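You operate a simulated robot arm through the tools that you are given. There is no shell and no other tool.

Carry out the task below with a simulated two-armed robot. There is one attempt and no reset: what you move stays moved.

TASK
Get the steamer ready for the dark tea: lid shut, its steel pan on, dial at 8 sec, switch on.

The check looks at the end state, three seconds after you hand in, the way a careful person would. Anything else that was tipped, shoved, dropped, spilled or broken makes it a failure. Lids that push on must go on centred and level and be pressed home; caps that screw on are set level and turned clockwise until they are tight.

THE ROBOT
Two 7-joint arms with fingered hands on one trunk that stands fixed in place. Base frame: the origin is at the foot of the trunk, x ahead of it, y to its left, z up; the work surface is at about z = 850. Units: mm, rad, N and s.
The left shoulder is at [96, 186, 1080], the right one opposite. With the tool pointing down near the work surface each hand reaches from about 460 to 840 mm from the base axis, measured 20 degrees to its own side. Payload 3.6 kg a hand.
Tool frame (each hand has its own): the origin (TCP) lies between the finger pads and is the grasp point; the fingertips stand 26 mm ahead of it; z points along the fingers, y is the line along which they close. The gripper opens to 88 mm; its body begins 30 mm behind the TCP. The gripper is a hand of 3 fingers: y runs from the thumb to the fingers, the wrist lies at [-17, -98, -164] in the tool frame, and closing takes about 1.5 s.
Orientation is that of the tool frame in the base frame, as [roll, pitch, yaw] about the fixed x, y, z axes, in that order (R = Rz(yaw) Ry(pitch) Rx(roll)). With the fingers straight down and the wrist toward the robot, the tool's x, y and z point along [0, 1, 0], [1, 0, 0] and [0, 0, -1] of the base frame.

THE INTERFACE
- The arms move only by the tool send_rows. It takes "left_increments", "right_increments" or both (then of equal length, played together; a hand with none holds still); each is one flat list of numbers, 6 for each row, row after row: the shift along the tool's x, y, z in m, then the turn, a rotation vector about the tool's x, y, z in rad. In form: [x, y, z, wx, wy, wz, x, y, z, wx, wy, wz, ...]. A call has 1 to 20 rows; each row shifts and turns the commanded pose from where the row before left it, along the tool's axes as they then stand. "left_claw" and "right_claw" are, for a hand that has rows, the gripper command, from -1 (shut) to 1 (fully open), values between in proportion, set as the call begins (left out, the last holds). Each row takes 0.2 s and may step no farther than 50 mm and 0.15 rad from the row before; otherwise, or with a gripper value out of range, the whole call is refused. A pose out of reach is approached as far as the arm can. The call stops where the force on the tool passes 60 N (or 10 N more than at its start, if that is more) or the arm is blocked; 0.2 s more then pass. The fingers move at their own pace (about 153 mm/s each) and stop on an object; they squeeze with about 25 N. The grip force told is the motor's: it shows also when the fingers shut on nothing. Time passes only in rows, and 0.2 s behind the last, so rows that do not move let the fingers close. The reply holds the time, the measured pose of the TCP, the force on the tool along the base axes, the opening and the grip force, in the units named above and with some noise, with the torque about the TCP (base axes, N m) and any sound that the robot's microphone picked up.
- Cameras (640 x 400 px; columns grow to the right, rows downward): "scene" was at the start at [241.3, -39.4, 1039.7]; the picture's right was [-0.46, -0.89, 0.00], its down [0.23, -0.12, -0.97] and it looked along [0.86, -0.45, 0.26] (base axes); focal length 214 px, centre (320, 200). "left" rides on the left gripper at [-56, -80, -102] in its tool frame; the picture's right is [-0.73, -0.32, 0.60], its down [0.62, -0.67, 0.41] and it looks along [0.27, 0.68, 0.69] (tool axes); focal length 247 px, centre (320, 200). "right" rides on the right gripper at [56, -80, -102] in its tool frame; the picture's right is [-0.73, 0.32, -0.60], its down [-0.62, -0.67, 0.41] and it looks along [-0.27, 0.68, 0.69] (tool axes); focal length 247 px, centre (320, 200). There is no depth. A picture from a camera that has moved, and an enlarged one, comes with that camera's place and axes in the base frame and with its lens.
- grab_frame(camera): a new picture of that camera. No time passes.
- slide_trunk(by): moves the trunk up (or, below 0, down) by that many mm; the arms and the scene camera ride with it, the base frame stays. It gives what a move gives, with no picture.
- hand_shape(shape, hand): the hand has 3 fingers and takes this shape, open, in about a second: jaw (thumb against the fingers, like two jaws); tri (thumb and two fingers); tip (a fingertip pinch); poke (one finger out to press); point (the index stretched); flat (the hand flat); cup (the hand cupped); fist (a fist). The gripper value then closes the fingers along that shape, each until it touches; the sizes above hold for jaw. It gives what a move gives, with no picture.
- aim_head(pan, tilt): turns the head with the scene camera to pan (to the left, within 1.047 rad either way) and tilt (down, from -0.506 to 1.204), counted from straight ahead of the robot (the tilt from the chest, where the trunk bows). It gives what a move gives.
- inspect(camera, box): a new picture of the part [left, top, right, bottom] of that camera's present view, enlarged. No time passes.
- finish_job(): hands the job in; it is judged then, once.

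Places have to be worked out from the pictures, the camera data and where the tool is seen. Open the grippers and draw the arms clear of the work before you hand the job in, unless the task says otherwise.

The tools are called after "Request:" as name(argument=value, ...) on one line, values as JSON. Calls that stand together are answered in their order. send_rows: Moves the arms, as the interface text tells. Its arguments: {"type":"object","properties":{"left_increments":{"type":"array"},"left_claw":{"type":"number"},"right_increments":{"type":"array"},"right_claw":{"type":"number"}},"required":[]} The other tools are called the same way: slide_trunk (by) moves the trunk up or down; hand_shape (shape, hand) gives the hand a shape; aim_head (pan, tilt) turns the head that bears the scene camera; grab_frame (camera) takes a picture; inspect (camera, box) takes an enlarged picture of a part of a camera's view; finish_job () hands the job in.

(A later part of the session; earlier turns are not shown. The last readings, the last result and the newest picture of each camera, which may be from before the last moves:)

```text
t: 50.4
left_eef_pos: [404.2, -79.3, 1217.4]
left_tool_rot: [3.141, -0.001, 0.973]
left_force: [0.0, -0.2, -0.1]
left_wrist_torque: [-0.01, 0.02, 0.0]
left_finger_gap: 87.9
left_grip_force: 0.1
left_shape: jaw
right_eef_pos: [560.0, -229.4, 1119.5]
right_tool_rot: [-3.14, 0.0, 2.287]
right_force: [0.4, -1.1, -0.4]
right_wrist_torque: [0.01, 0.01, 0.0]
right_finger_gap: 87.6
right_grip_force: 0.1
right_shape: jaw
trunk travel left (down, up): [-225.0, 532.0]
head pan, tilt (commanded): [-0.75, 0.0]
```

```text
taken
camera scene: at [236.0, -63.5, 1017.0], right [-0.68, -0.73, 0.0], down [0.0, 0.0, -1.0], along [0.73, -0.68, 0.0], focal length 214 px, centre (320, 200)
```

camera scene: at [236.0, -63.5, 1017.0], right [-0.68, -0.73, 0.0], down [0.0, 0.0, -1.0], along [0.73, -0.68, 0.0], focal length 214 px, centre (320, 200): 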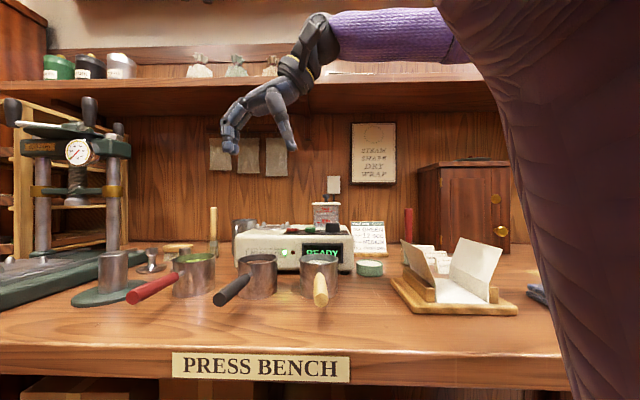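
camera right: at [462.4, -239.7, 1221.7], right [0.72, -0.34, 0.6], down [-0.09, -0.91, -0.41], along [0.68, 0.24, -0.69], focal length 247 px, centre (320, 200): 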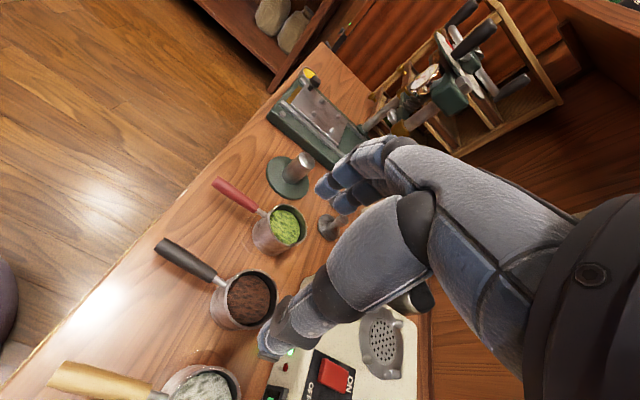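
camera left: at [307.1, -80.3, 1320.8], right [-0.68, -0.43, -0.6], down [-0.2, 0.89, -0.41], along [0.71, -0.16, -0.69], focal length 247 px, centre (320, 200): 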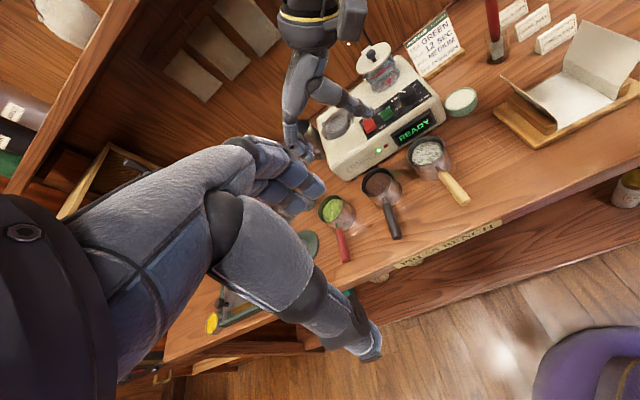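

The display now reads READY. I'll zoom in on the dark pan and its handle from the right and left cameras to measure it.

Request:
inspect(camera="right", box=[140, 210, 300, 350])

Request:
inspect(camera="left", box=[340, 150, 430, 250])

Request:
inspect(camera="scene", box=[190, 230, 350, 330])

```text
2.86 times, centred on (220, 280) of right
camera zoom: at [462.4, -239.7, 1221.7], right [0.72, -0.34, 0.6], down [-0.09, -0.91, -0.41], along [0.68, 0.24, -0.69], focal length 706 px, centre (606, -29)
```

zoom: 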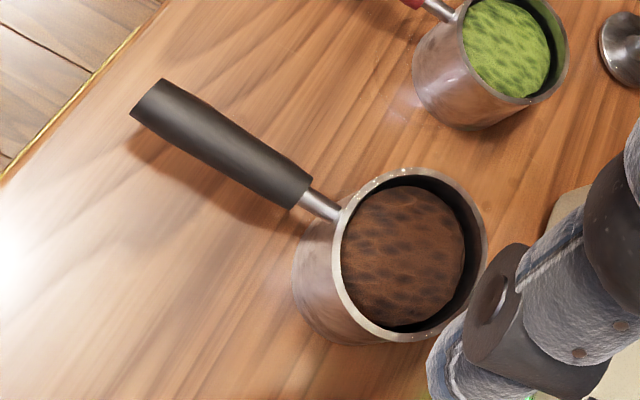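

```text
4.00 times, centred on (385, 200) of left
camera zoom: at [307.1, -80.3, 1320.8], right [-0.68, -0.43, -0.6], down [-0.2, 0.89, -0.41], along [0.71, -0.16, -0.69], focal length 988 px, centre (60, 200)
```

zoom: 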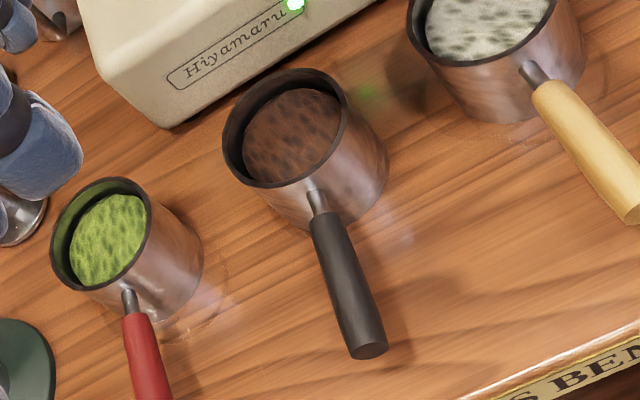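

```text
4.00 times, centred on (270, 280) of scene
camera zoom: at [236.0, -63.5, 1017.0], right [-0.68, -0.73, 0.0], down [0.0, 0.0, -1.0], along [0.73, -0.68, 0.0], focal length 858 px, centre (520, -120)
```

zoom: 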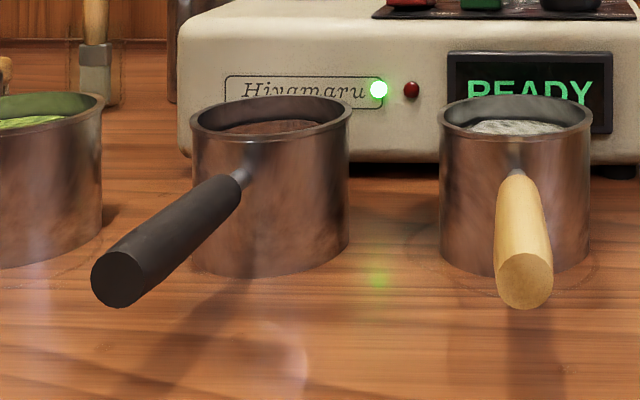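

The pan centre is near (602.5, −247.6), rim at z ≈ 908. The black handle runs along 130° at z ≈ 889, from 50 to 121 mm out from the centre. I'll move above the handle grip point at about 72 mm from the pan centre and come partway down.

Request:
send_rows(right_increments=[0.006, 0.0043, 0.032, 0, 0, 0.004, 0.006, 0.0043, 0.032, 0, 0, 0.004, 0.006, 0.0043, 0.032, 0, 0, 0.004, 0.006, 0.0043, 0.032, 0, 0, 0.004, 0.006, 0.0043, 0.0315, 0, 0, 0], right_claw=0.6)

Request:
grab_frame(camera="right")

Request:
inspect(camera="left", box=[300, 120, 460, 270])

Request:
inspect(camera="scene", box=[150, 180, 350, 320])

```text
t: 51.6
left_eef_pos: [405.4, -79.1, 1217.2]
left_tool_rot: [-3.141, -0.001, 0.973]
left_force: [0.1, 0.5, 0.0]
left_wrist_torque: [0.03, 0.03, 0.01]
left_finger_gap: 87.8
left_grip_force: 0.1
left_shape: jaw
right_eef_pos: [557.8, -192.4, 957.7]
right_tool_rot: [-3.141, 0.001, 2.273]
right_force: [0.2, 0.7, 0.0]
right_wrist_torque: [0.01, 0.01, 0.01]
right_finger_gap: 70.6
right_grip_force: 0.1
right_shape: jaw
trunk travel left (down, up): [-225.0, 532.0]
head pan, tilt (commanded): [-0.75, 0.0]
```

```text
taken
camera right: at [459.7, -201.8, 1060.7], right [0.72, -0.35, 0.6], down [-0.1, -0.91, -0.41], along [0.69, 0.23, -0.69], focal length 247 px, centre (320, 200)
```

right: 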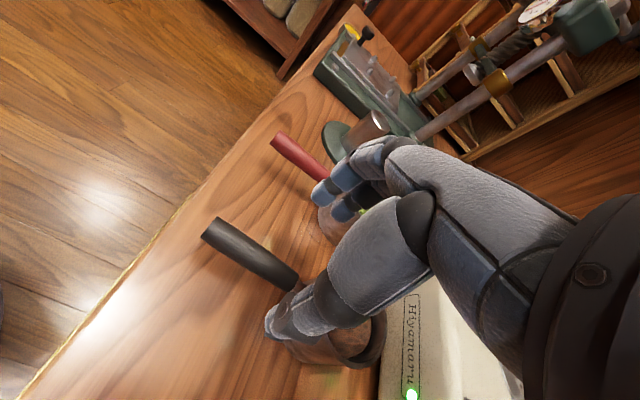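

```text
2.67 times, centred on (380, 195) of left
camera zoom: at [307.6, -80.3, 1320.7], right [-0.68, -0.43, -0.6], down [-0.2, 0.89, -0.41], along [0.71, -0.16, -0.69], focal length 659 px, centre (160, 213)
```

zoom: 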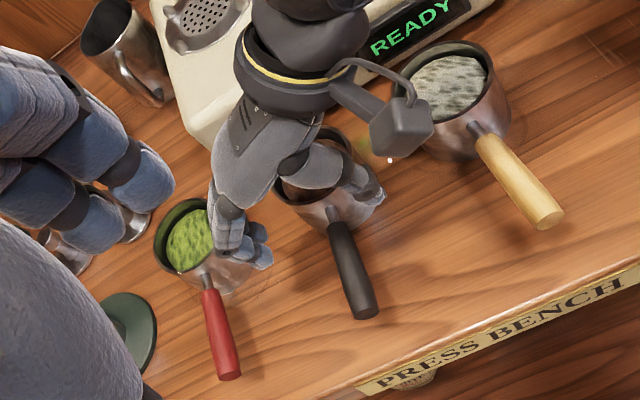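

```text
2.86 times, centred on (250, 250) of scene
camera zoom: at [236.3, -63.5, 1016.9], right [-0.68, -0.73, 0.0], down [0.0, 0.0, -1.0], along [0.73, -0.68, 0.0], focal length 613 px, centre (520, 57)
```

zoom: 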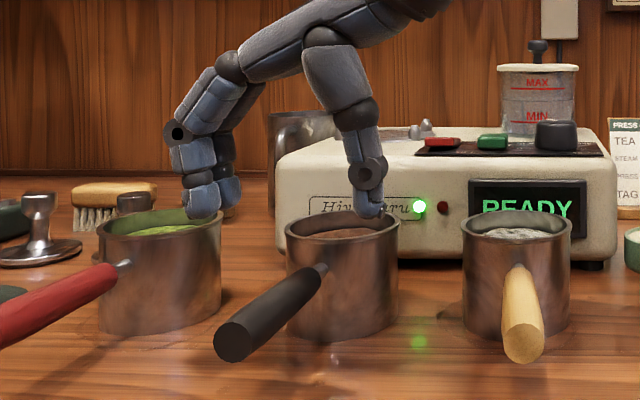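

The thumb and fingers straddle the handle line and are clear of the neighbouring pans. I'll lower to the handle height.

Request:
send_rows(right_increments=[0, 0, 0.017, 0, 0, 0, 0, 0, 0.017, 0, 0, 0, 0, 0, 0.017, 0, 0, 0, 0, 0, 0.017, 0, 0, 0])

Request:
grab_frame(camera="right")

Request:
inspect(camera="left", box=[320, 140, 440, 250])

Request:
inspect(camera="scene", box=[170, 200, 330, 320])

```text
t: 52.6
left_eef_pos: [404.8, -78.7, 1217.5]
left_tool_rot: [3.141, 0.0, 0.973]
left_force: [-0.5, -0.5, -0.3]
left_wrist_torque: [0.0, -0.02, 0.01]
left_finger_gap: 87.7
left_grip_force: 0.0
left_shape: jaw
right_eef_pos: [557.7, -193.3, 892.2]
right_tool_rot: [3.141, 0.0, 2.274]
right_force: [0.2, -0.2, 0.0]
right_wrist_torque: [0.0, -0.04, -0.01]
right_finger_gap: 70.8
right_grip_force: 0.0
right_shape: jaw
trunk travel left (down, up): [-225.0, 532.0]
head pan, tilt (commanded): [-0.75, 0.0]
```

```text
taken
camera right: at [459.9, -202.4, 993.9], right [0.72, -0.35, 0.6], down [-0.1, -0.91, -0.41], along [0.69, 0.23, -0.69], focal length 247 px, centre (320, 200)
```

right: 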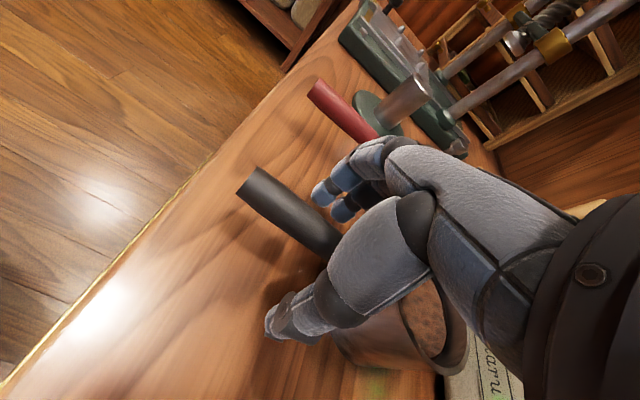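

```text
3.64 times, centred on (380, 195) of left
camera zoom: at [307.2, -80.4, 1320.8], right [-0.68, -0.43, -0.6], down [-0.2, 0.89, -0.41], along [0.71, -0.16, -0.69], focal length 898 px, centre (102, 218)
```

zoom: 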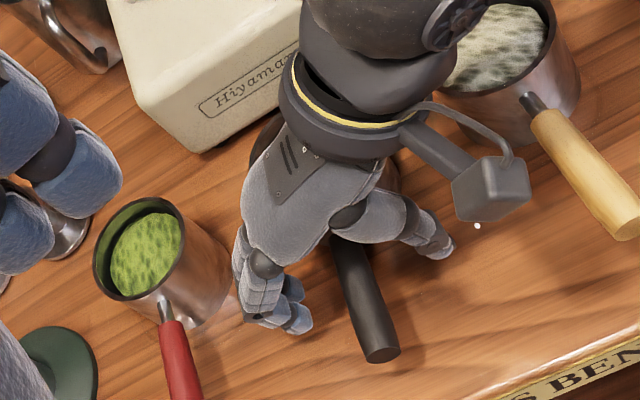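

```text
3.33 times, centred on (250, 260) of scene
camera zoom: at [236.1, -63.6, 1017.0], right [-0.68, -0.73, 0.0], down [0.0, 0.0, -1.0], along [0.73, -0.68, 0.0], focal length 715 px, centre (553, 0)
```

zoom: 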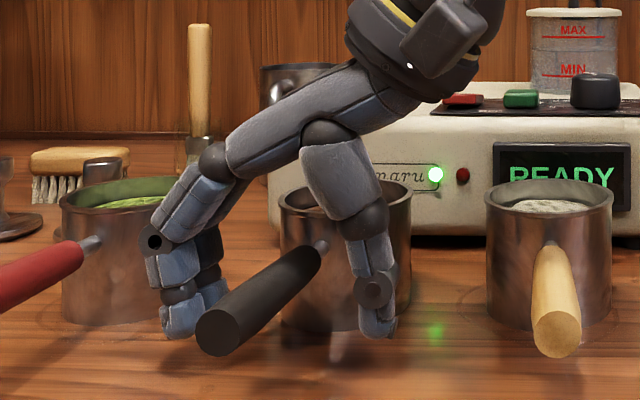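

The handle lies centred between thumb and fingers. I'll drop 3 mm and close the grip.

Request:
send_rows(right_increments=[0, 0, 0.003, 0, 0, 0])

Request:
send_rows(right_increments=[0, 0, 0, 0, 0, 0, 0, 0, 0, 0, 0, 0, 0, 0, 0, 0, 0, 0, 0, 0, 0, 0, 0, 0, 0, 0, 0, 0, 0, 0, 0, 0, 0, 0, 0, 0, 0, 0, 0, 0, 0, 0, 0, 0, 0, 0, 0, 0], right_claw=-1)

Request:
inspect(camera="left", box=[320, 140, 440, 250])

Request:
inspect(camera="scene", box=[170, 200, 330, 320])

Request:
grab_frame(camera="right")

```text
t: 53.0
left_eef_pos: [403.6, -78.9, 1216.4]
left_tool_rot: [3.14, -0.001, 0.971]
left_force: [-0.3, 0.1, -0.3]
left_wrist_torque: [0.02, 0.01, 0.02]
left_finger_gap: 87.8
left_grip_force: 0.1
left_shape: jaw
right_eef_pos: [557.1, -194.7, 888.0]
right_tool_rot: [3.141, -0.001, 2.275]
right_force: [0.3, 0.4, 0.9]
right_wrist_torque: [0.01, 0.01, 0.03]
right_finger_gap: 70.5
right_grip_force: 0.1
right_shape: jaw
trunk travel left (down, up): [-225.0, 532.0]
head pan, tilt (commanded): [-0.75, 0.0]
```

```text
t: 54.8
left_eef_pos: [404.1, -79.3, 1217.1]
left_tool_rot: [-3.141, 0.001, 0.972]
left_force: [0.6, -0.4, 0.0]
left_wrist_torque: [-0.02, 0.0, -0.02]
left_finger_gap: 87.7
left_grip_force: 0.1
left_shape: jaw
right_eef_pos: [557.2, -193.4, 887.8]
right_tool_rot: [-3.141, -0.001, 2.276]
right_force: [1.0, -0.5, 0.2]
right_wrist_torque: [0.02, -0.01, 0.01]
right_finger_gap: 0.0
right_grip_force: 24.7
right_shape: jaw
trunk travel left (down, up): [-225.0, 532.0]
head pan, tilt (commanded): [-0.75, 0.0]
```

```text
3.64 times, centred on (380, 195) of left
camera zoom: at [307.3, -80.4, 1320.8], right [-0.68, -0.43, -0.6], down [-0.2, 0.89, -0.41], along [0.71, -0.16, -0.69], focal length 898 px, centre (102, 218)
```

zoom: 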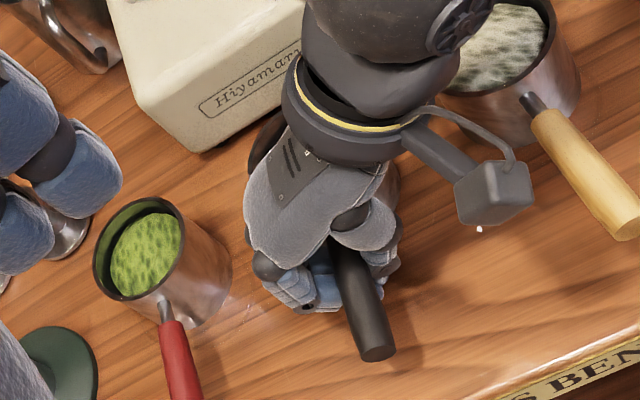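

```text
3.33 times, centred on (250, 260) of scene
camera zoom: at [236.2, -63.6, 1017.0], right [-0.68, -0.73, 0.0], down [0.0, 0.0, -1.0], along [0.73, -0.68, 0.0], focal length 715 px, centre (553, 0)
```

zoom: 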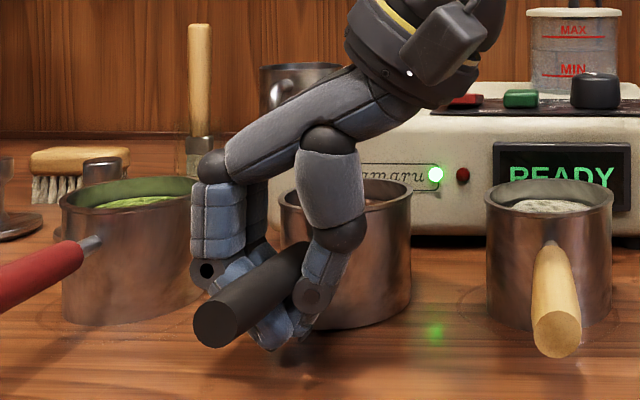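

```text
taken
camera right: at [459.8, -202.1, 991.2], right [0.72, -0.35, 0.6], down [-0.1, -0.91, -0.41], along [0.69, 0.23, -0.69], focal length 247 px, centre (320, 200)
```

right: 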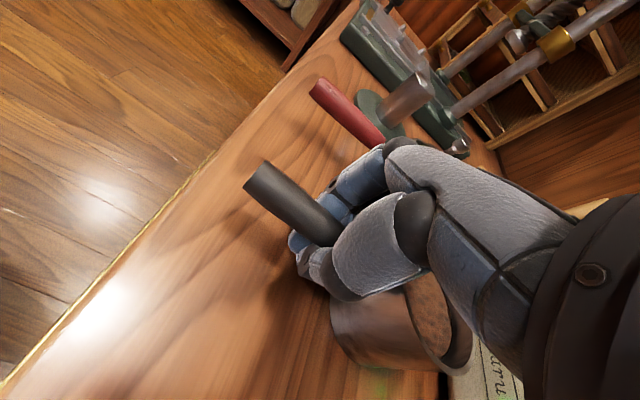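

The fingers have wrapped under the handle. I'll zoom in to check whether the pan is still flat on the bench.

Request:
inspect(camera="scene", box=[200, 240, 310, 310])

Request:
inspect(camera="right", box=[230, 140, 500, 380])

```text
5.71 times, centred on (255, 275) of scene
camera zoom: at [236.2, -63.6, 1017.0], right [-0.68, -0.73, 0.0], down [0.0, 0.0, -1.0], along [0.73, -0.68, 0.0], focal length 1226 px, centre (691, -229)
```

zoom: 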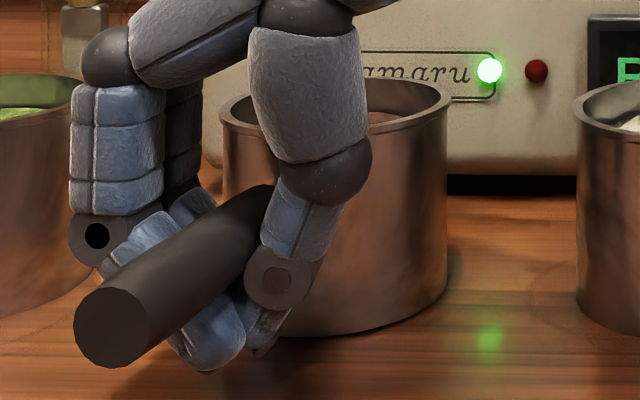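

```text
1.67 times, centred on (365, 260) of right
camera zoom: at [459.8, -202.1, 991.2], right [0.72, -0.35, 0.6], down [-0.1, -0.91, -0.41], along [0.69, 0.23, -0.69], focal length 412 px, centre (245, 100)
```

zoom: 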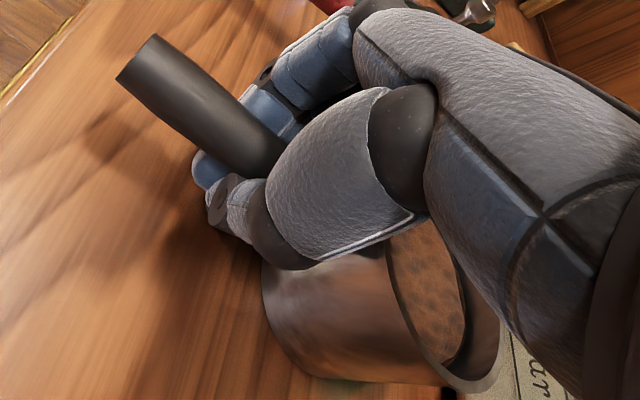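

The pan is tilted only about 2–3° because the fingers lifted the handle slightly; the grip is an enveloping one. I'll lift slowly by 12 mm and see how the pan hangs.

Request:
send_rows(right_increments=[0, 0, -0.003, 0, 0, 0, 0, 0, -0.003, 0, 0, 0, 0, 0, -0.003, 0, 0, 0, 0, 0, -0.003, 0, 0, 0])

Request:
inspect(camera="scene", box=[190, 230, 310, 310])

Request:
grab_frame(camera="right")

Request:
inspect(camera="left", box=[320, 130, 440, 250])

```text
t: 55.8
left_eef_pos: [404.7, -78.9, 1216.6]
left_tool_rot: [3.141, 0.0, 0.972]
left_force: [-0.7, 0.1, -0.2]
left_wrist_torque: [0.02, -0.01, 0.01]
left_finger_gap: 87.8
left_grip_force: 0.1
left_shape: jaw
right_eef_pos: [556.5, -193.9, 900.4]
right_tool_rot: [-3.141, -0.001, 2.274]
right_force: [1.4, -0.7, -1.8]
right_wrist_torque: [0.0, 0.03, 0.08]
right_finger_gap: 0.0
right_grip_force: 24.7
right_shape: jaw
trunk travel left (down, up): [-225.0, 532.0]
head pan, tilt (commanded): [-0.75, 0.0]
```

```text
5.00 times, centred on (250, 270) of scene
camera zoom: at [236.2, -63.6, 1017.0], right [-0.68, -0.73, 0.0], down [0.0, 0.0, -1.0], along [0.73, -0.68, 0.0], focal length 1072 px, centre (670, -150)
```

zoom: 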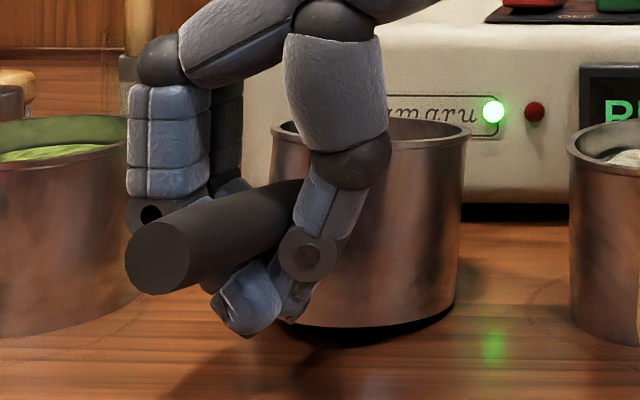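

```text
taken
camera right: at [459.4, -202.2, 1002.9], right [0.72, -0.35, 0.6], down [-0.1, -0.91, -0.41], along [0.69, 0.23, -0.69], focal length 247 px, centre (320, 200)
```

right: 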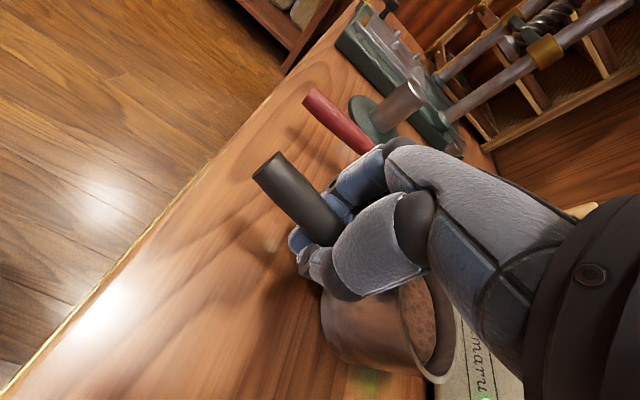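

```text
3.33 times, centred on (380, 190) of left
camera zoom: at [307.3, -80.4, 1320.8], right [-0.68, -0.43, -0.6], down [-0.2, 0.89, -0.41], along [0.71, -0.16, -0.69], focal length 823 px, centre (120, 233)
```

zoom: 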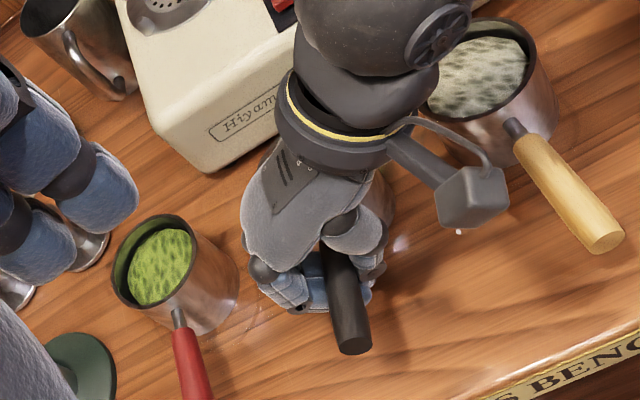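

The pan pivots in the handle grip (its far edge is still on the bench), so a handle grip won't keep it level. The pan body is only about 74 mm wide, which fits the 88 mm opening, so I'll set it down, release, and grip the body from above instead.

Request:
send_rows(right_increments=[0, 0, 0.003, 0, 0, 0, 0, 0, 0.003, 0, 0, 0, 0, 0, 0.003, 0, 0, 0, 0, 0, 0.003, 0, 0, 0])

Request:
send_rows(right_increments=[0, 0, 0, 0, 0, 0, 0, 0, 0, 0, 0, 0, 0, 0, 0, 0, 0, 0, 0, 0, 0, 0, 0, 0, 0, 0, 0, 0, 0, 0, 0, 0, 0, 0, 0, 0], right_claw=0.6)

Request:
inspect(camera="scene", box=[170, 200, 330, 320])

Request:
inspect(camera="left", box=[320, 140, 440, 250])

```text
t: 56.8
left_eef_pos: [404.9, -77.7, 1218.1]
left_tool_rot: [-3.141, 0.001, 0.972]
left_force: [-0.5, 0.1, -0.1]
left_wrist_torque: [0.05, -0.02, -0.02]
left_finger_gap: 87.8
left_grip_force: 0.1
left_shape: jaw
right_eef_pos: [557.6, -192.0, 888.9]
right_tool_rot: [3.141, 0.0, 2.274]
right_force: [-1.2, 0.5, -1.5]
right_wrist_torque: [-0.04, 0.0, 0.01]
right_finger_gap: 0.0
right_grip_force: 25.1
right_shape: jaw
trunk travel left (down, up): [-225.0, 532.0]
head pan, tilt (commanded): [-0.75, 0.0]
```

```text
t: 58.2
left_eef_pos: [404.3, -78.7, 1217.9]
left_tool_rot: [-3.141, 0.0, 0.974]
left_force: [0.3, 0.4, -0.3]
left_wrist_torque: [0.0, 0.0, 0.0]
left_finger_gap: 87.5
left_grip_force: 0.1
left_shape: jaw
right_eef_pos: [557.1, -193.0, 888.8]
right_tool_rot: [3.141, -0.002, 2.272]
right_force: [-0.1, 0.7, 0.3]
right_wrist_torque: [-0.01, 0.02, 0.01]
right_finger_gap: 70.0
right_grip_force: 0.0
right_shape: jaw
trunk travel left (down, up): [-225.0, 532.0]
head pan, tilt (commanded): [-0.75, 0.0]
```

```text
3.33 times, centred on (250, 260) of scene
camera zoom: at [236.0, -63.5, 1017.0], right [-0.68, -0.73, 0.0], down [0.0, 0.0, -1.0], along [0.73, -0.68, 0.0], focal length 715 px, centre (553, 0)
```

zoom: 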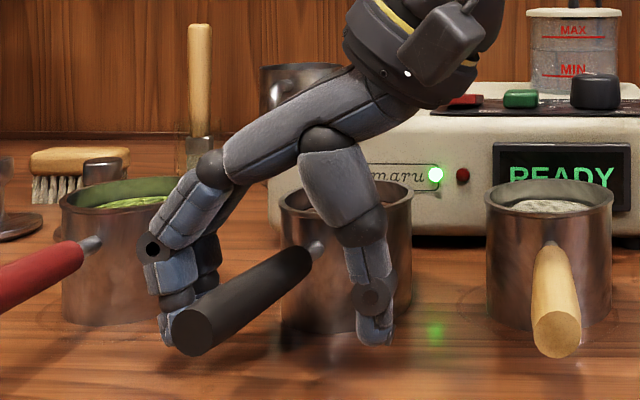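

```text
3.64 times, centred on (380, 195) of left
camera zoom: at [307.1, -80.3, 1320.8], right [-0.68, -0.43, -0.6], down [-0.2, 0.89, -0.41], along [0.71, -0.16, -0.69], focal length 898 px, centre (102, 218)
```

zoom: 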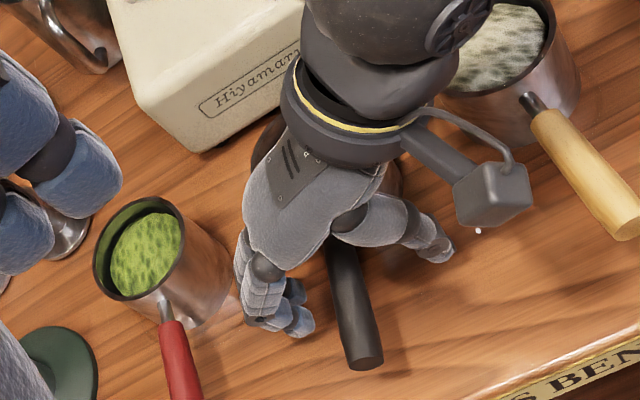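

The pan is back flat on the bench; its handle swung slightly toward the fingers. I'll open fully and lift straight up.

Request:
send_rows(right_increments=[0, 0, 0, 0, 0, 0, 0, 0.003, 0, 0, 0, 0, 0, 0, 0, 0, 0, 0], right_claw=1)

Request:
send_rows(right_increments=[0, 0, -0.01, 0, 0, 0, 0, 0, -0.02, 0, 0, 0, 0, 0, -0.035, 0, 0, 0, 0, 0, -0.04, 0, 0, 0, 0, 0, -0.04, 0, 0, 0, 0, 0, -0.04, 0, 0, 0, 0, 0, -0.04, 0, 0, 0])

Request:
grab_frame(camera="right")

Request:
inspect(camera="scene", box=[170, 200, 330, 320])

Request:
inspect(camera="left", box=[320, 140, 440, 250])

```text
t: 59.0
left_eef_pos: [404.1, -78.8, 1217.5]
left_tool_rot: [3.141, 0.001, 0.973]
left_force: [0.2, 0.4, 0.7]
left_wrist_torque: [-0.01, 0.01, 0.02]
left_finger_gap: 87.7
left_grip_force: 0.1
left_shape: jaw
right_eef_pos: [560.1, -191.4, 889.6]
right_tool_rot: [-3.141, -0.001, 2.274]
right_force: [-0.7, 0.1, -0.4]
right_wrist_torque: [-0.02, -0.01, 0.0]
right_finger_gap: 87.9
right_grip_force: 0.1
right_shape: jaw
trunk travel left (down, up): [-225.0, 532.0]
head pan, tilt (commanded): [-0.75, 0.0]
```

```text
t: 60.6
left_eef_pos: [404.4, -78.9, 1218.1]
left_tool_rot: [-3.141, 0.001, 0.973]
left_force: [-0.5, 0.7, 0.2]
left_wrist_torque: [-0.04, 0.0, 0.0]
left_finger_gap: 87.8
left_grip_force: 0.1
left_shape: jaw
right_eef_pos: [557.3, -193.2, 1114.1]
right_tool_rot: [3.142, -0.001, 2.275]
right_force: [-0.5, 0.4, 0.5]
right_wrist_torque: [0.03, 0.0, 0.0]
right_finger_gap: 88.1
right_grip_force: 0.0
right_shape: jaw
trunk travel left (down, up): [-225.0, 532.0]
head pan, tilt (commanded): [-0.75, 0.0]
```

```text
taken
camera right: at [458.8, -201.3, 1216.7], right [0.72, -0.35, 0.6], down [-0.1, -0.91, -0.41], along [0.69, 0.23, -0.69], focal length 247 px, centre (320, 200)
```

right: 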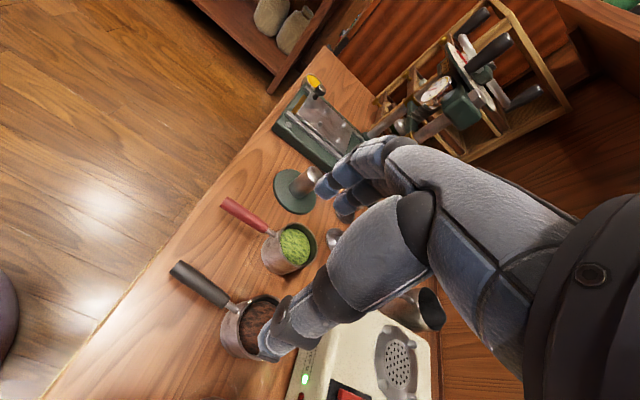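

```text
3.33 times, centred on (250, 260) of scene
camera zoom: at [235.7, -63.3, 1017.1], right [-0.68, -0.73, 0.0], down [0.0, 0.0, -1.0], along [0.73, -0.68, 0.0], focal length 715 px, centre (553, 0)
```

zoom: 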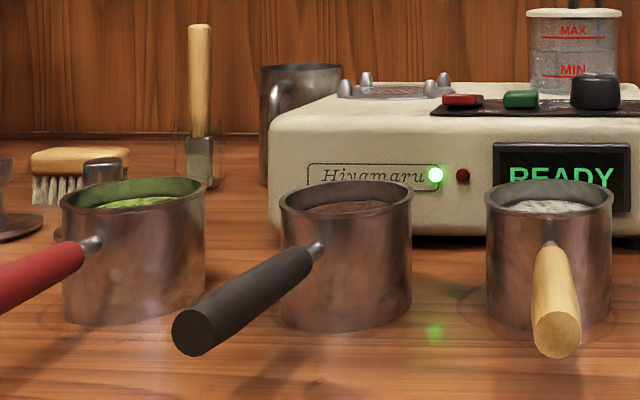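

```text
3.64 times, centred on (380, 195) of left
camera zoom: at [306.7, -80.0, 1321.0], right [-0.68, -0.43, -0.6], down [-0.2, 0.89, -0.41], along [0.71, -0.16, -0.69], focal length 898 px, centre (102, 218)
```

zoom: 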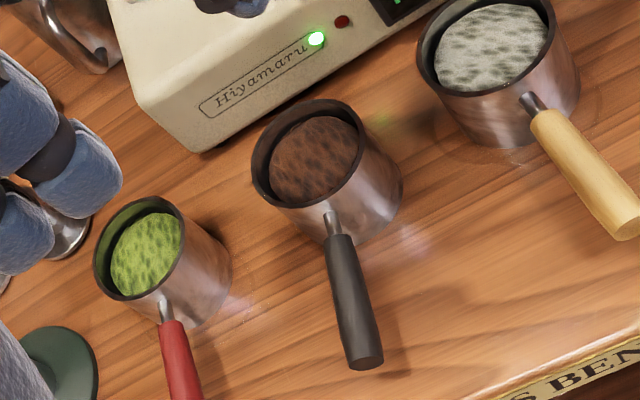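

Pan is flat and nothing has spilled. Before gripping the body, I'll test that the arm can reach the grate centre with the tool straight down (turning the hand so the wrist trails toward the shoulder).

Request:
send_rows(right_increments=[0, 0, 0, 0, 0, 0.1306, 0, 0, 0, 0, 0, 0.1306, 0, 0, 0, 0, 0, 0.1306, 0, 0, 0, 0, 0, 0.1306, 0, 0, 0, 0, 0, 0.1306, 0, 0, 0, 0, 0, 0.1306, 0, 0, 0, 0, 0, 0.1306, -0.0188, 0.0335, 0.0077, 0, 0, 0, -0.0188, 0.0335, 0.0077, 0, 0, 0, -0.0188, 0.0335, 0.0077, 0, 0, 0, -0.0188, 0.0335, 0.0077, 0, 0, 0, -0.0188, 0.0335, 0.0077, 0, 0, 0, -0.0188, 0.0335, 0.0077, 0, 0, 0, -0.0188, 0.0335, 0.0077, 0, 0, 0])

Request:
grab_frame(camera="right")

Request:
inspect(camera="left", box=[300, 40, 440, 150])

Request:
inspect(camera="scene", box=[200, 150, 360, 270])

```text
t: 63.6
left_eef_pos: [403.8, -79.2, 1218.4]
left_tool_rot: [-3.141, -0.001, 0.969]
left_force: [-0.3, 0.1, -0.3]
left_wrist_torque: [-0.05, 0.0, 0.01]
left_finger_gap: 87.7
left_grip_force: 0.1
left_shape: jaw
right_eef_pos: [739.0, -361.3, 1058.7]
right_tool_rot: [-3.141, 0.004, 1.359]
right_force: [0.5, -0.2, 0.6]
right_wrist_torque: [0.02, 0.01, 0.0]
right_finger_gap: 87.9
right_grip_force: 0.1
right_shape: jaw
right hand out of reach, approached as far as the arm can: row 14
trunk travel left (down, up): [-225.0, 532.0]
head pan, tilt (commanded): [-0.75, 0.0]
```

```text
taken
camera right: at [672.1, -287.9, 1161.9], right [0.16, -0.78, 0.6], down [-0.78, -0.47, -0.41], along [0.6, -0.41, -0.69], focal length 247 px, centre (320, 200)
```

right: 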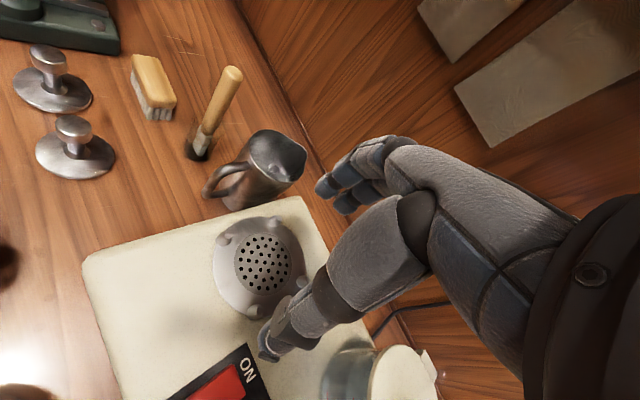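

```text
3.64 times, centred on (370, 95) of left
camera zoom: at [306.4, -80.1, 1321.1], right [-0.68, -0.43, -0.6], down [-0.2, 0.89, -0.41], along [0.71, -0.16, -0.69], focal length 898 px, centre (138, 582)
```

zoom: 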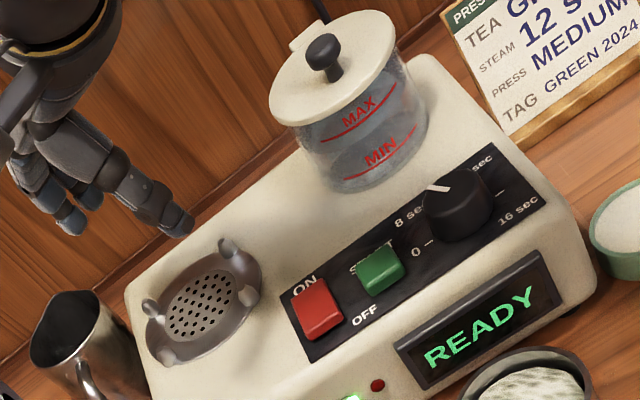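

```text
3.33 times, centred on (280, 210) of scene
camera zoom: at [235.5, -63.3, 1017.2], right [-0.68, -0.73, 0.0], down [0.0, 0.0, -1.0], along [0.73, -0.68, 0.0], focal length 715 px, centre (453, 167)
```

zoom: 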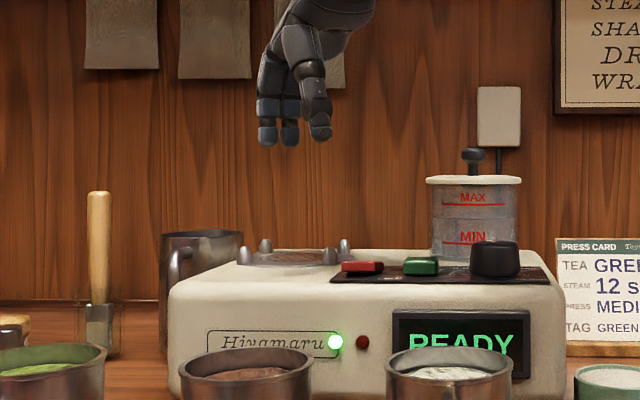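

The arm stops about 20 mm short there with the tool vertical. Raising the trunk a bit and tilting the hand about 6° (while keeping the pan level) gives the needed reach. I'll raise the trunk 80 mm first.

Request:
slide_trunk(by=80)

Request:
grab_frame(camera="scene")

Request:
grab_frame(camera="right")

Request:
grab_frame(camera="left")

```text
t: 64.8
left_eef_pos: [407.0, -78.5, 1297.1]
left_tool_rot: [-3.14, 0.0, 0.972]
left_force: [0.6, 0.0, -0.9]
left_wrist_torque: [0.02, -0.04, -0.03]
left_finger_gap: 87.8
left_grip_force: 0.1
left_shape: jaw
right_eef_pos: [712.7, -358.8, 1185.1]
right_tool_rot: [3.072, -0.015, 1.36]
right_force: [0.2, -0.1, -0.3]
right_wrist_torque: [-0.03, -0.01, 0.0]
right_finger_gap: 87.9
right_grip_force: 0.0
right_shape: jaw
trunk travel left (down, up): [-305.0, 452.0]
head pan, tilt (commanded): [-0.75, 0.0]
```

```text
taken
camera scene: at [222.5, -63.6, 1104.1], right [-0.68, -0.73, 0.0], down [0.0, 0.0, -1.0], along [0.73, -0.68, 0.0], focal length 214 px, centre (320, 200)
```

scene: 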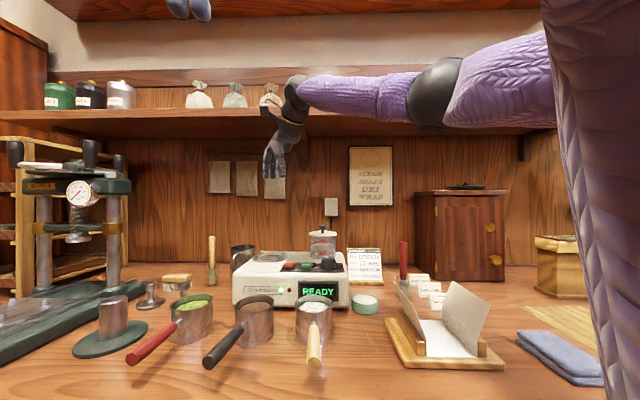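

```text
taken
camera right: at [638.9, -286.4, 1282.1], right [0.11, -0.79, 0.61], down [-0.75, -0.47, -0.47], along [0.65, -0.4, -0.64], focal length 247 px, centre (320, 200)
```

right: 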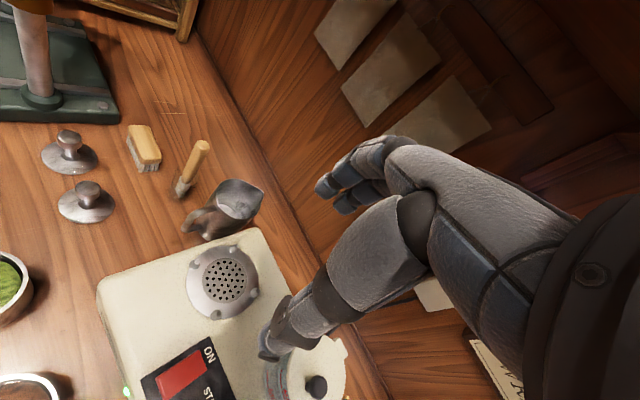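

```text
taken
camera left: at [308.8, -80.6, 1400.2], right [-0.68, -0.43, -0.6], down [-0.2, 0.89, -0.41], along [0.71, -0.16, -0.69], focal length 247 px, centre (320, 200)
```

left: 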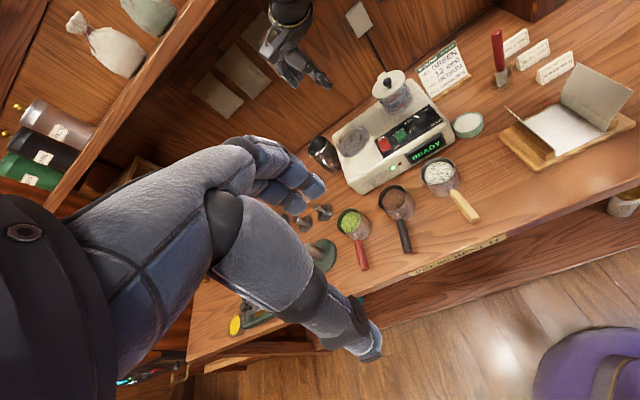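

I'll let things settle and read the pose again.

Request:
send_rows(right_increments=[0, 0, 0, 0, 0, 0, 0, 0, 0, 0, 0, 0, 0, 0, 0, 0, 0, 0, 0, 0, 0, 0, 0, 0])

Request:
grab_frame(camera="scene")

```text
t: 65.8
left_eef_pos: [404.9, -78.7, 1297.2]
left_tool_rot: [3.141, 0.0, 0.971]
left_force: [-0.6, -0.4, -0.3]
left_wrist_torque: [0.02, 0.0, 0.01]
left_finger_gap: 87.7
left_grip_force: 0.0
left_shape: jaw
right_eef_pos: [711.2, -357.9, 1185.3]
right_tool_rot: [3.073, -0.015, 1.359]
right_force: [0.4, -0.1, -0.2]
right_wrist_torque: [0.0, -0.01, -0.01]
right_finger_gap: 87.9
right_grip_force: 0.1
right_shape: jaw
trunk travel left (down, up): [-305.0, 452.0]
head pan, tilt (commanded): [-0.75, 0.0]
```

```text
taken
camera scene: at [221.9, -63.5, 1104.4], right [-0.68, -0.73, 0.0], down [0.0, 0.0, -1.0], along [0.73, -0.68, 0.0], focal length 214 px, centre (320, 200)
```

scene: 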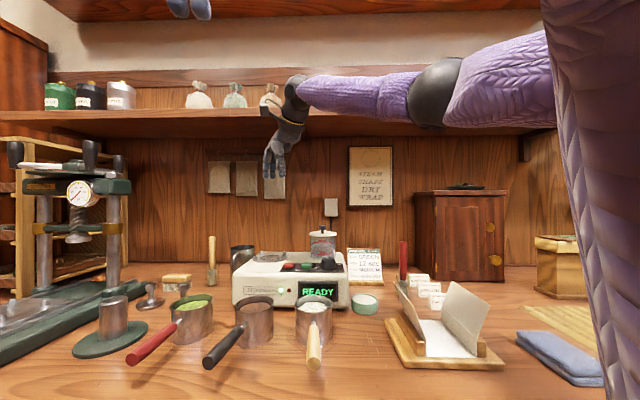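

The right arm settled oddly because its commanded pose was out of reach. I'll pull it back toward the robot to a comfortable pose and see where it ends up.

Request:
send_rows(right_increments=[0, -0.03, 0, 0, 0, 0, 0, -0.03, 0, 0, 0, 0, 0, -0.03, 0, 0, 0, 0])

Request:
grab_frame(camera="scene")

```text
t: 66.5
left_eef_pos: [403.0, -78.5, 1298.0]
left_tool_rot: [3.141, 0.0, 0.973]
left_force: [-0.1, 0.1, -0.4]
left_wrist_torque: [0.0, 0.01, -0.02]
left_finger_gap: 87.5
left_grip_force: 0.0
left_shape: jaw
right_eef_pos: [621.8, -339.8, 1179.5]
right_tool_rot: [3.071, -0.015, 1.357]
right_force: [0.4, -0.3, -0.4]
right_wrist_torque: [0.0, -0.02, -0.01]
right_finger_gap: 87.8
right_grip_force: 0.2
right_shape: jaw
trunk travel left (down, up): [-305.0, 452.0]
head pan, tilt (commanded): [-0.75, 0.0]
```

```text
taken
camera scene: at [221.1, -63.6, 1104.6], right [-0.68, -0.73, 0.0], down [0.0, 0.0, -1.0], along [0.73, -0.68, 0.0], focal length 214 px, centre (320, 200)
```

scene: 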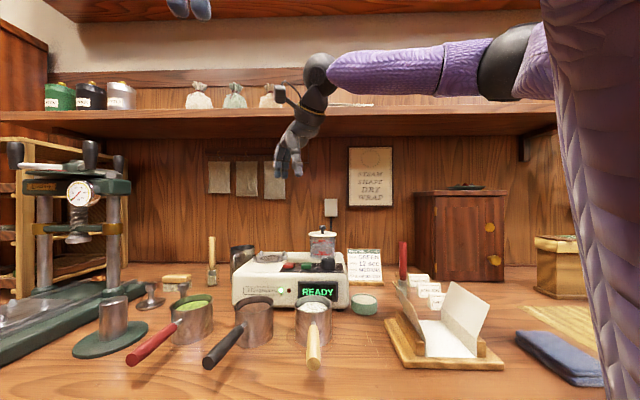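

The commanded pose follows what was achieved, so nothing is lost. Raising the trunk also leaned it back, so it gains little; I'll slide back down 80 mm and use a small hand tilt instead.

Request:
slide_trunk(by=-80)

Request:
send_rows(right_increments=[0, 0, 0, 0, 0, 0, 0, 0, 0, 0, 0, 0])

Request:
grab_frame(camera="scene")

Request:
inspect(camera="left", box=[340, 140, 430, 240])

Request:
grab_frame(camera="right")

```text
t: 67.7
left_eef_pos: [403.7, -78.5, 1218.6]
left_tool_rot: [3.14, 0.001, 0.97]
left_force: [0.1, 0.6, 0.3]
left_wrist_torque: [0.04, -0.02, 0.0]
left_finger_gap: 87.9
left_grip_force: 0.1
left_shape: jaw
right_eef_pos: [623.9, -338.6, 1100.2]
right_tool_rot: [3.07, -0.017, 1.359]
right_force: [0.5, -0.8, -0.1]
right_wrist_torque: [-0.06, -0.02, 0.04]
right_finger_gap: 87.8
right_grip_force: 0.0
right_shape: jaw
trunk travel left (down, up): [-225.0, 532.0]
head pan, tilt (commanded): [-0.75, 0.0]
```

```text
t: 68.3
left_eef_pos: [404.0, -79.7, 1217.9]
left_tool_rot: [3.14, 0.0, 0.97]
left_force: [-0.3, -0.5, -0.3]
left_wrist_torque: [-0.01, -0.01, -0.02]
left_finger_gap: 87.6
left_grip_force: 0.1
left_shape: jaw
right_eef_pos: [624.7, -338.0, 1099.6]
right_tool_rot: [3.072, -0.014, 1.36]
right_force: [1.2, 0.2, 0.2]
right_wrist_torque: [0.01, 0.02, 0.01]
right_finger_gap: 88.0
right_grip_force: 0.1
right_shape: jaw
trunk travel left (down, up): [-225.0, 532.0]
head pan, tilt (commanded): [-0.75, 0.0]
```

```text
taken
camera scene: at [236.1, -63.6, 1017.0], right [-0.68, -0.73, 0.0], down [0.0, 0.0, -1.0], along [0.73, -0.68, 0.0], focal length 214 px, centre (320, 200)
```

scene: 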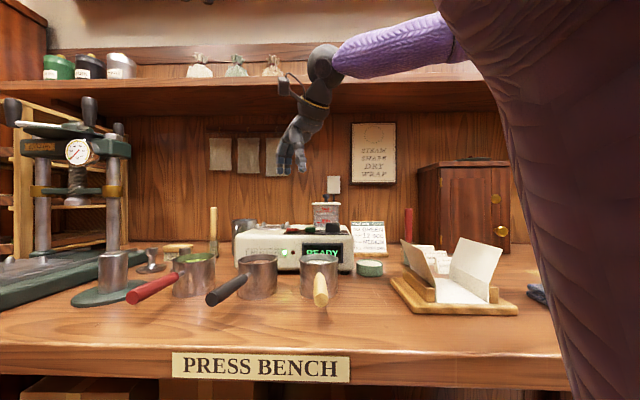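

```text
4.00 times, centred on (385, 190) of left
camera zoom: at [307.6, -80.5, 1320.8], right [-0.68, -0.43, -0.6], down [-0.2, 0.89, -0.41], along [0.71, -0.16, -0.69], focal length 988 px, centre (60, 240)
```

zoom: 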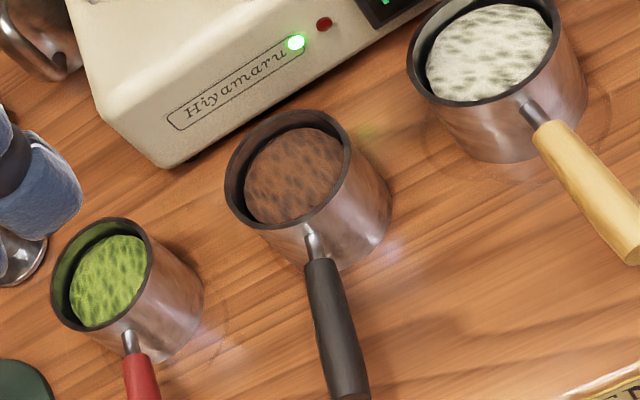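

```text
taken
camera right: at [550.4, -267.3, 1196.6], right [0.11, -0.79, 0.61], down [-0.75, -0.47, -0.47], along [0.65, -0.4, -0.64], focal length 247 px, centre (320, 200)
```

right: 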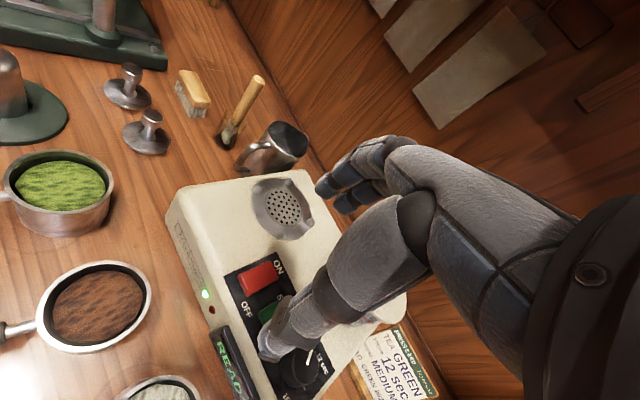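

The trunk is back where it was. I'll set the hand orientation (8° tilt, thumb clear of the handle) and hover above the dark pan's centre, near (603, −247).

Request:
send_rows(right_increments=[0, 0, 0, -0.07, -0.014, 0.051, 0.0206, -0.0145, 0.0231, 0, 0, 0, 0.0206, -0.0145, 0.0231, 0, 0, 0, 0.0205, -0.0145, 0.0231, 0, 0, 0, 0.0205, -0.0146, 0.0231, 0, 0, 0], right_claw=1)

Request:
grab_frame(camera="right")

Request:
inspect(camera="left", box=[330, 110, 450, 230])

Request:
inspect(camera="scene", box=[180, 180, 340, 310])

```text
t: 69.5
left_eef_pos: [406.5, -78.1, 1217.0]
left_tool_rot: [3.14, -0.001, 0.973]
left_force: [0.8, -0.5, 0.6]
left_wrist_torque: [0.01, -0.02, 0.01]
left_finger_gap: 87.7
left_grip_force: 0.0
left_shape: jaw
right_eef_pos: [602.3, -247.9, 1000.5]
right_tool_rot: [3.003, -0.008, 1.306]
right_force: [1.4, -0.7, 0.4]
right_wrist_torque: [0.02, -0.02, 0.0]
right_finger_gap: 87.5
right_grip_force: 0.0
right_shape: jaw
trunk travel left (down, up): [-225.0, 532.0]
head pan, tilt (commanded): [-0.75, 0.0]
```

```text
taken
camera right: at [526.4, -169.4, 1090.9], right [0.03, -0.77, 0.63], down [-0.74, -0.44, -0.51], along [0.67, -0.45, -0.59], focal length 247 px, centre (320, 200)
```

right: 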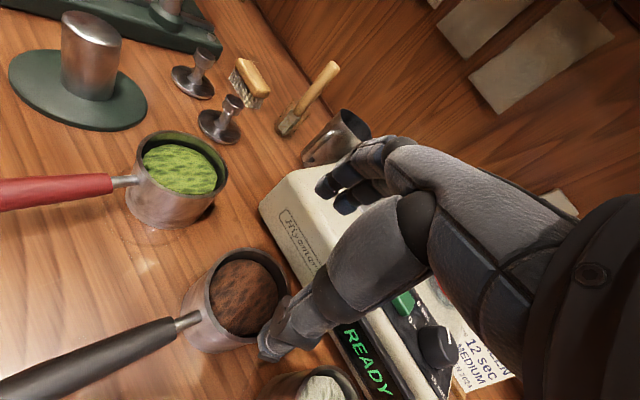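

```text
3.33 times, centred on (390, 170) of left
camera zoom: at [308.0, -80.4, 1320.7], right [-0.68, -0.43, -0.6], down [-0.2, 0.89, -0.41], along [0.71, -0.16, -0.69], focal length 823 px, centre (87, 300)
```

zoom: 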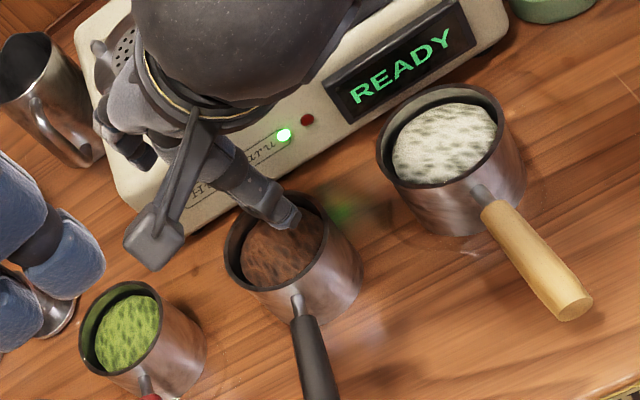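

```text
3.08 times, centred on (260, 245) of scene
camera zoom: at [236.3, -63.5, 1016.9], right [-0.68, -0.73, 0.0], down [0.0, 0.0, -1.0], along [0.73, -0.68, 0.0], focal length 660 px, centre (505, 62)
```

zoom: 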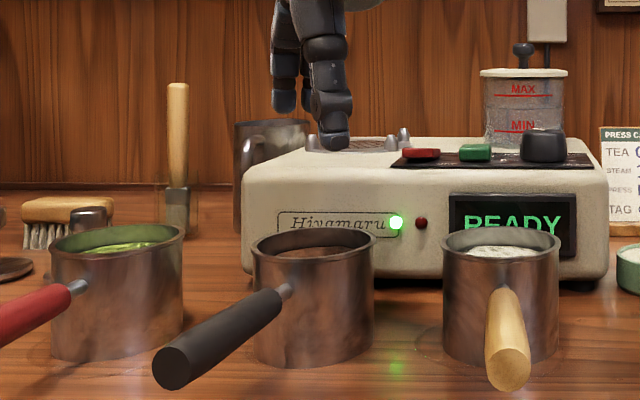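

I'll zoom in on the pan from the right camera to fix its centre more exactly relative to the hand.

Request:
inspect(camera="right", box=[160, 220, 320, 380])

Request:
inspect(camera="left", box=[355, 150, 425, 230])

Request:
inspect(camera="scene", box=[230, 200, 290, 310])

```text
2.50 times, centred on (240, 300) of right
camera zoom: at [526.4, -169.4, 1090.9], right [0.03, -0.77, 0.63], down [-0.74, -0.44, -0.51], along [0.67, -0.45, -0.59], focal length 617 px, centre (520, -50)
```

zoom: 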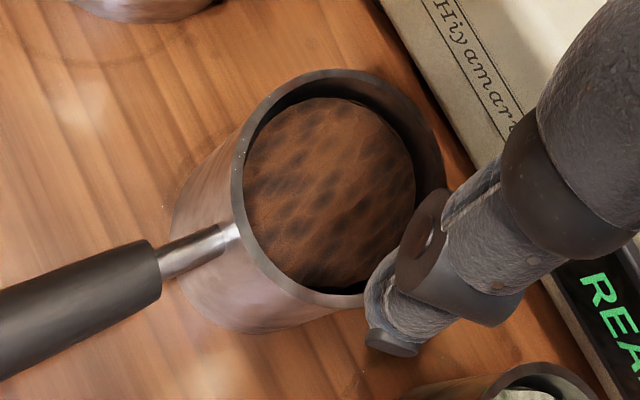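

```text
5.00 times, centred on (390, 190) of left
camera zoom: at [308.0, -80.4, 1320.7], right [-0.68, -0.43, -0.6], down [-0.2, 0.89, -0.41], along [0.71, -0.16, -0.69], focal length 1235 px, centre (-30, 250)
```

zoom: 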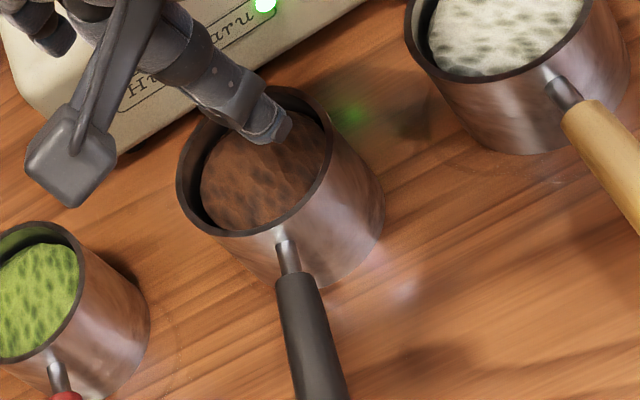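

```text
3.64 times, centred on (260, 255) of scene
camera zoom: at [236.3, -63.5, 1016.9], right [-0.68, -0.73, 0.0], down [0.0, 0.0, -1.0], along [0.73, -0.68, 0.0], focal length 780 px, centre (538, 0)
```

zoom: 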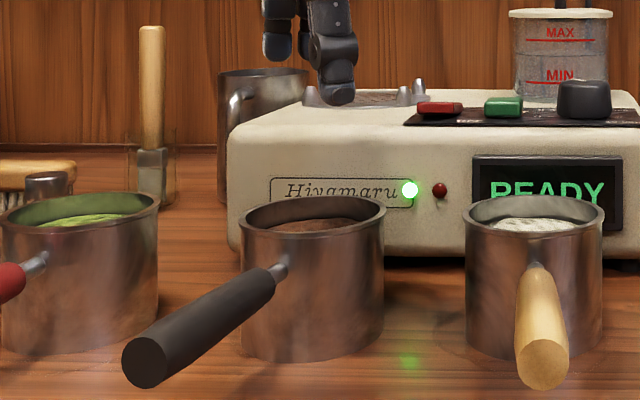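

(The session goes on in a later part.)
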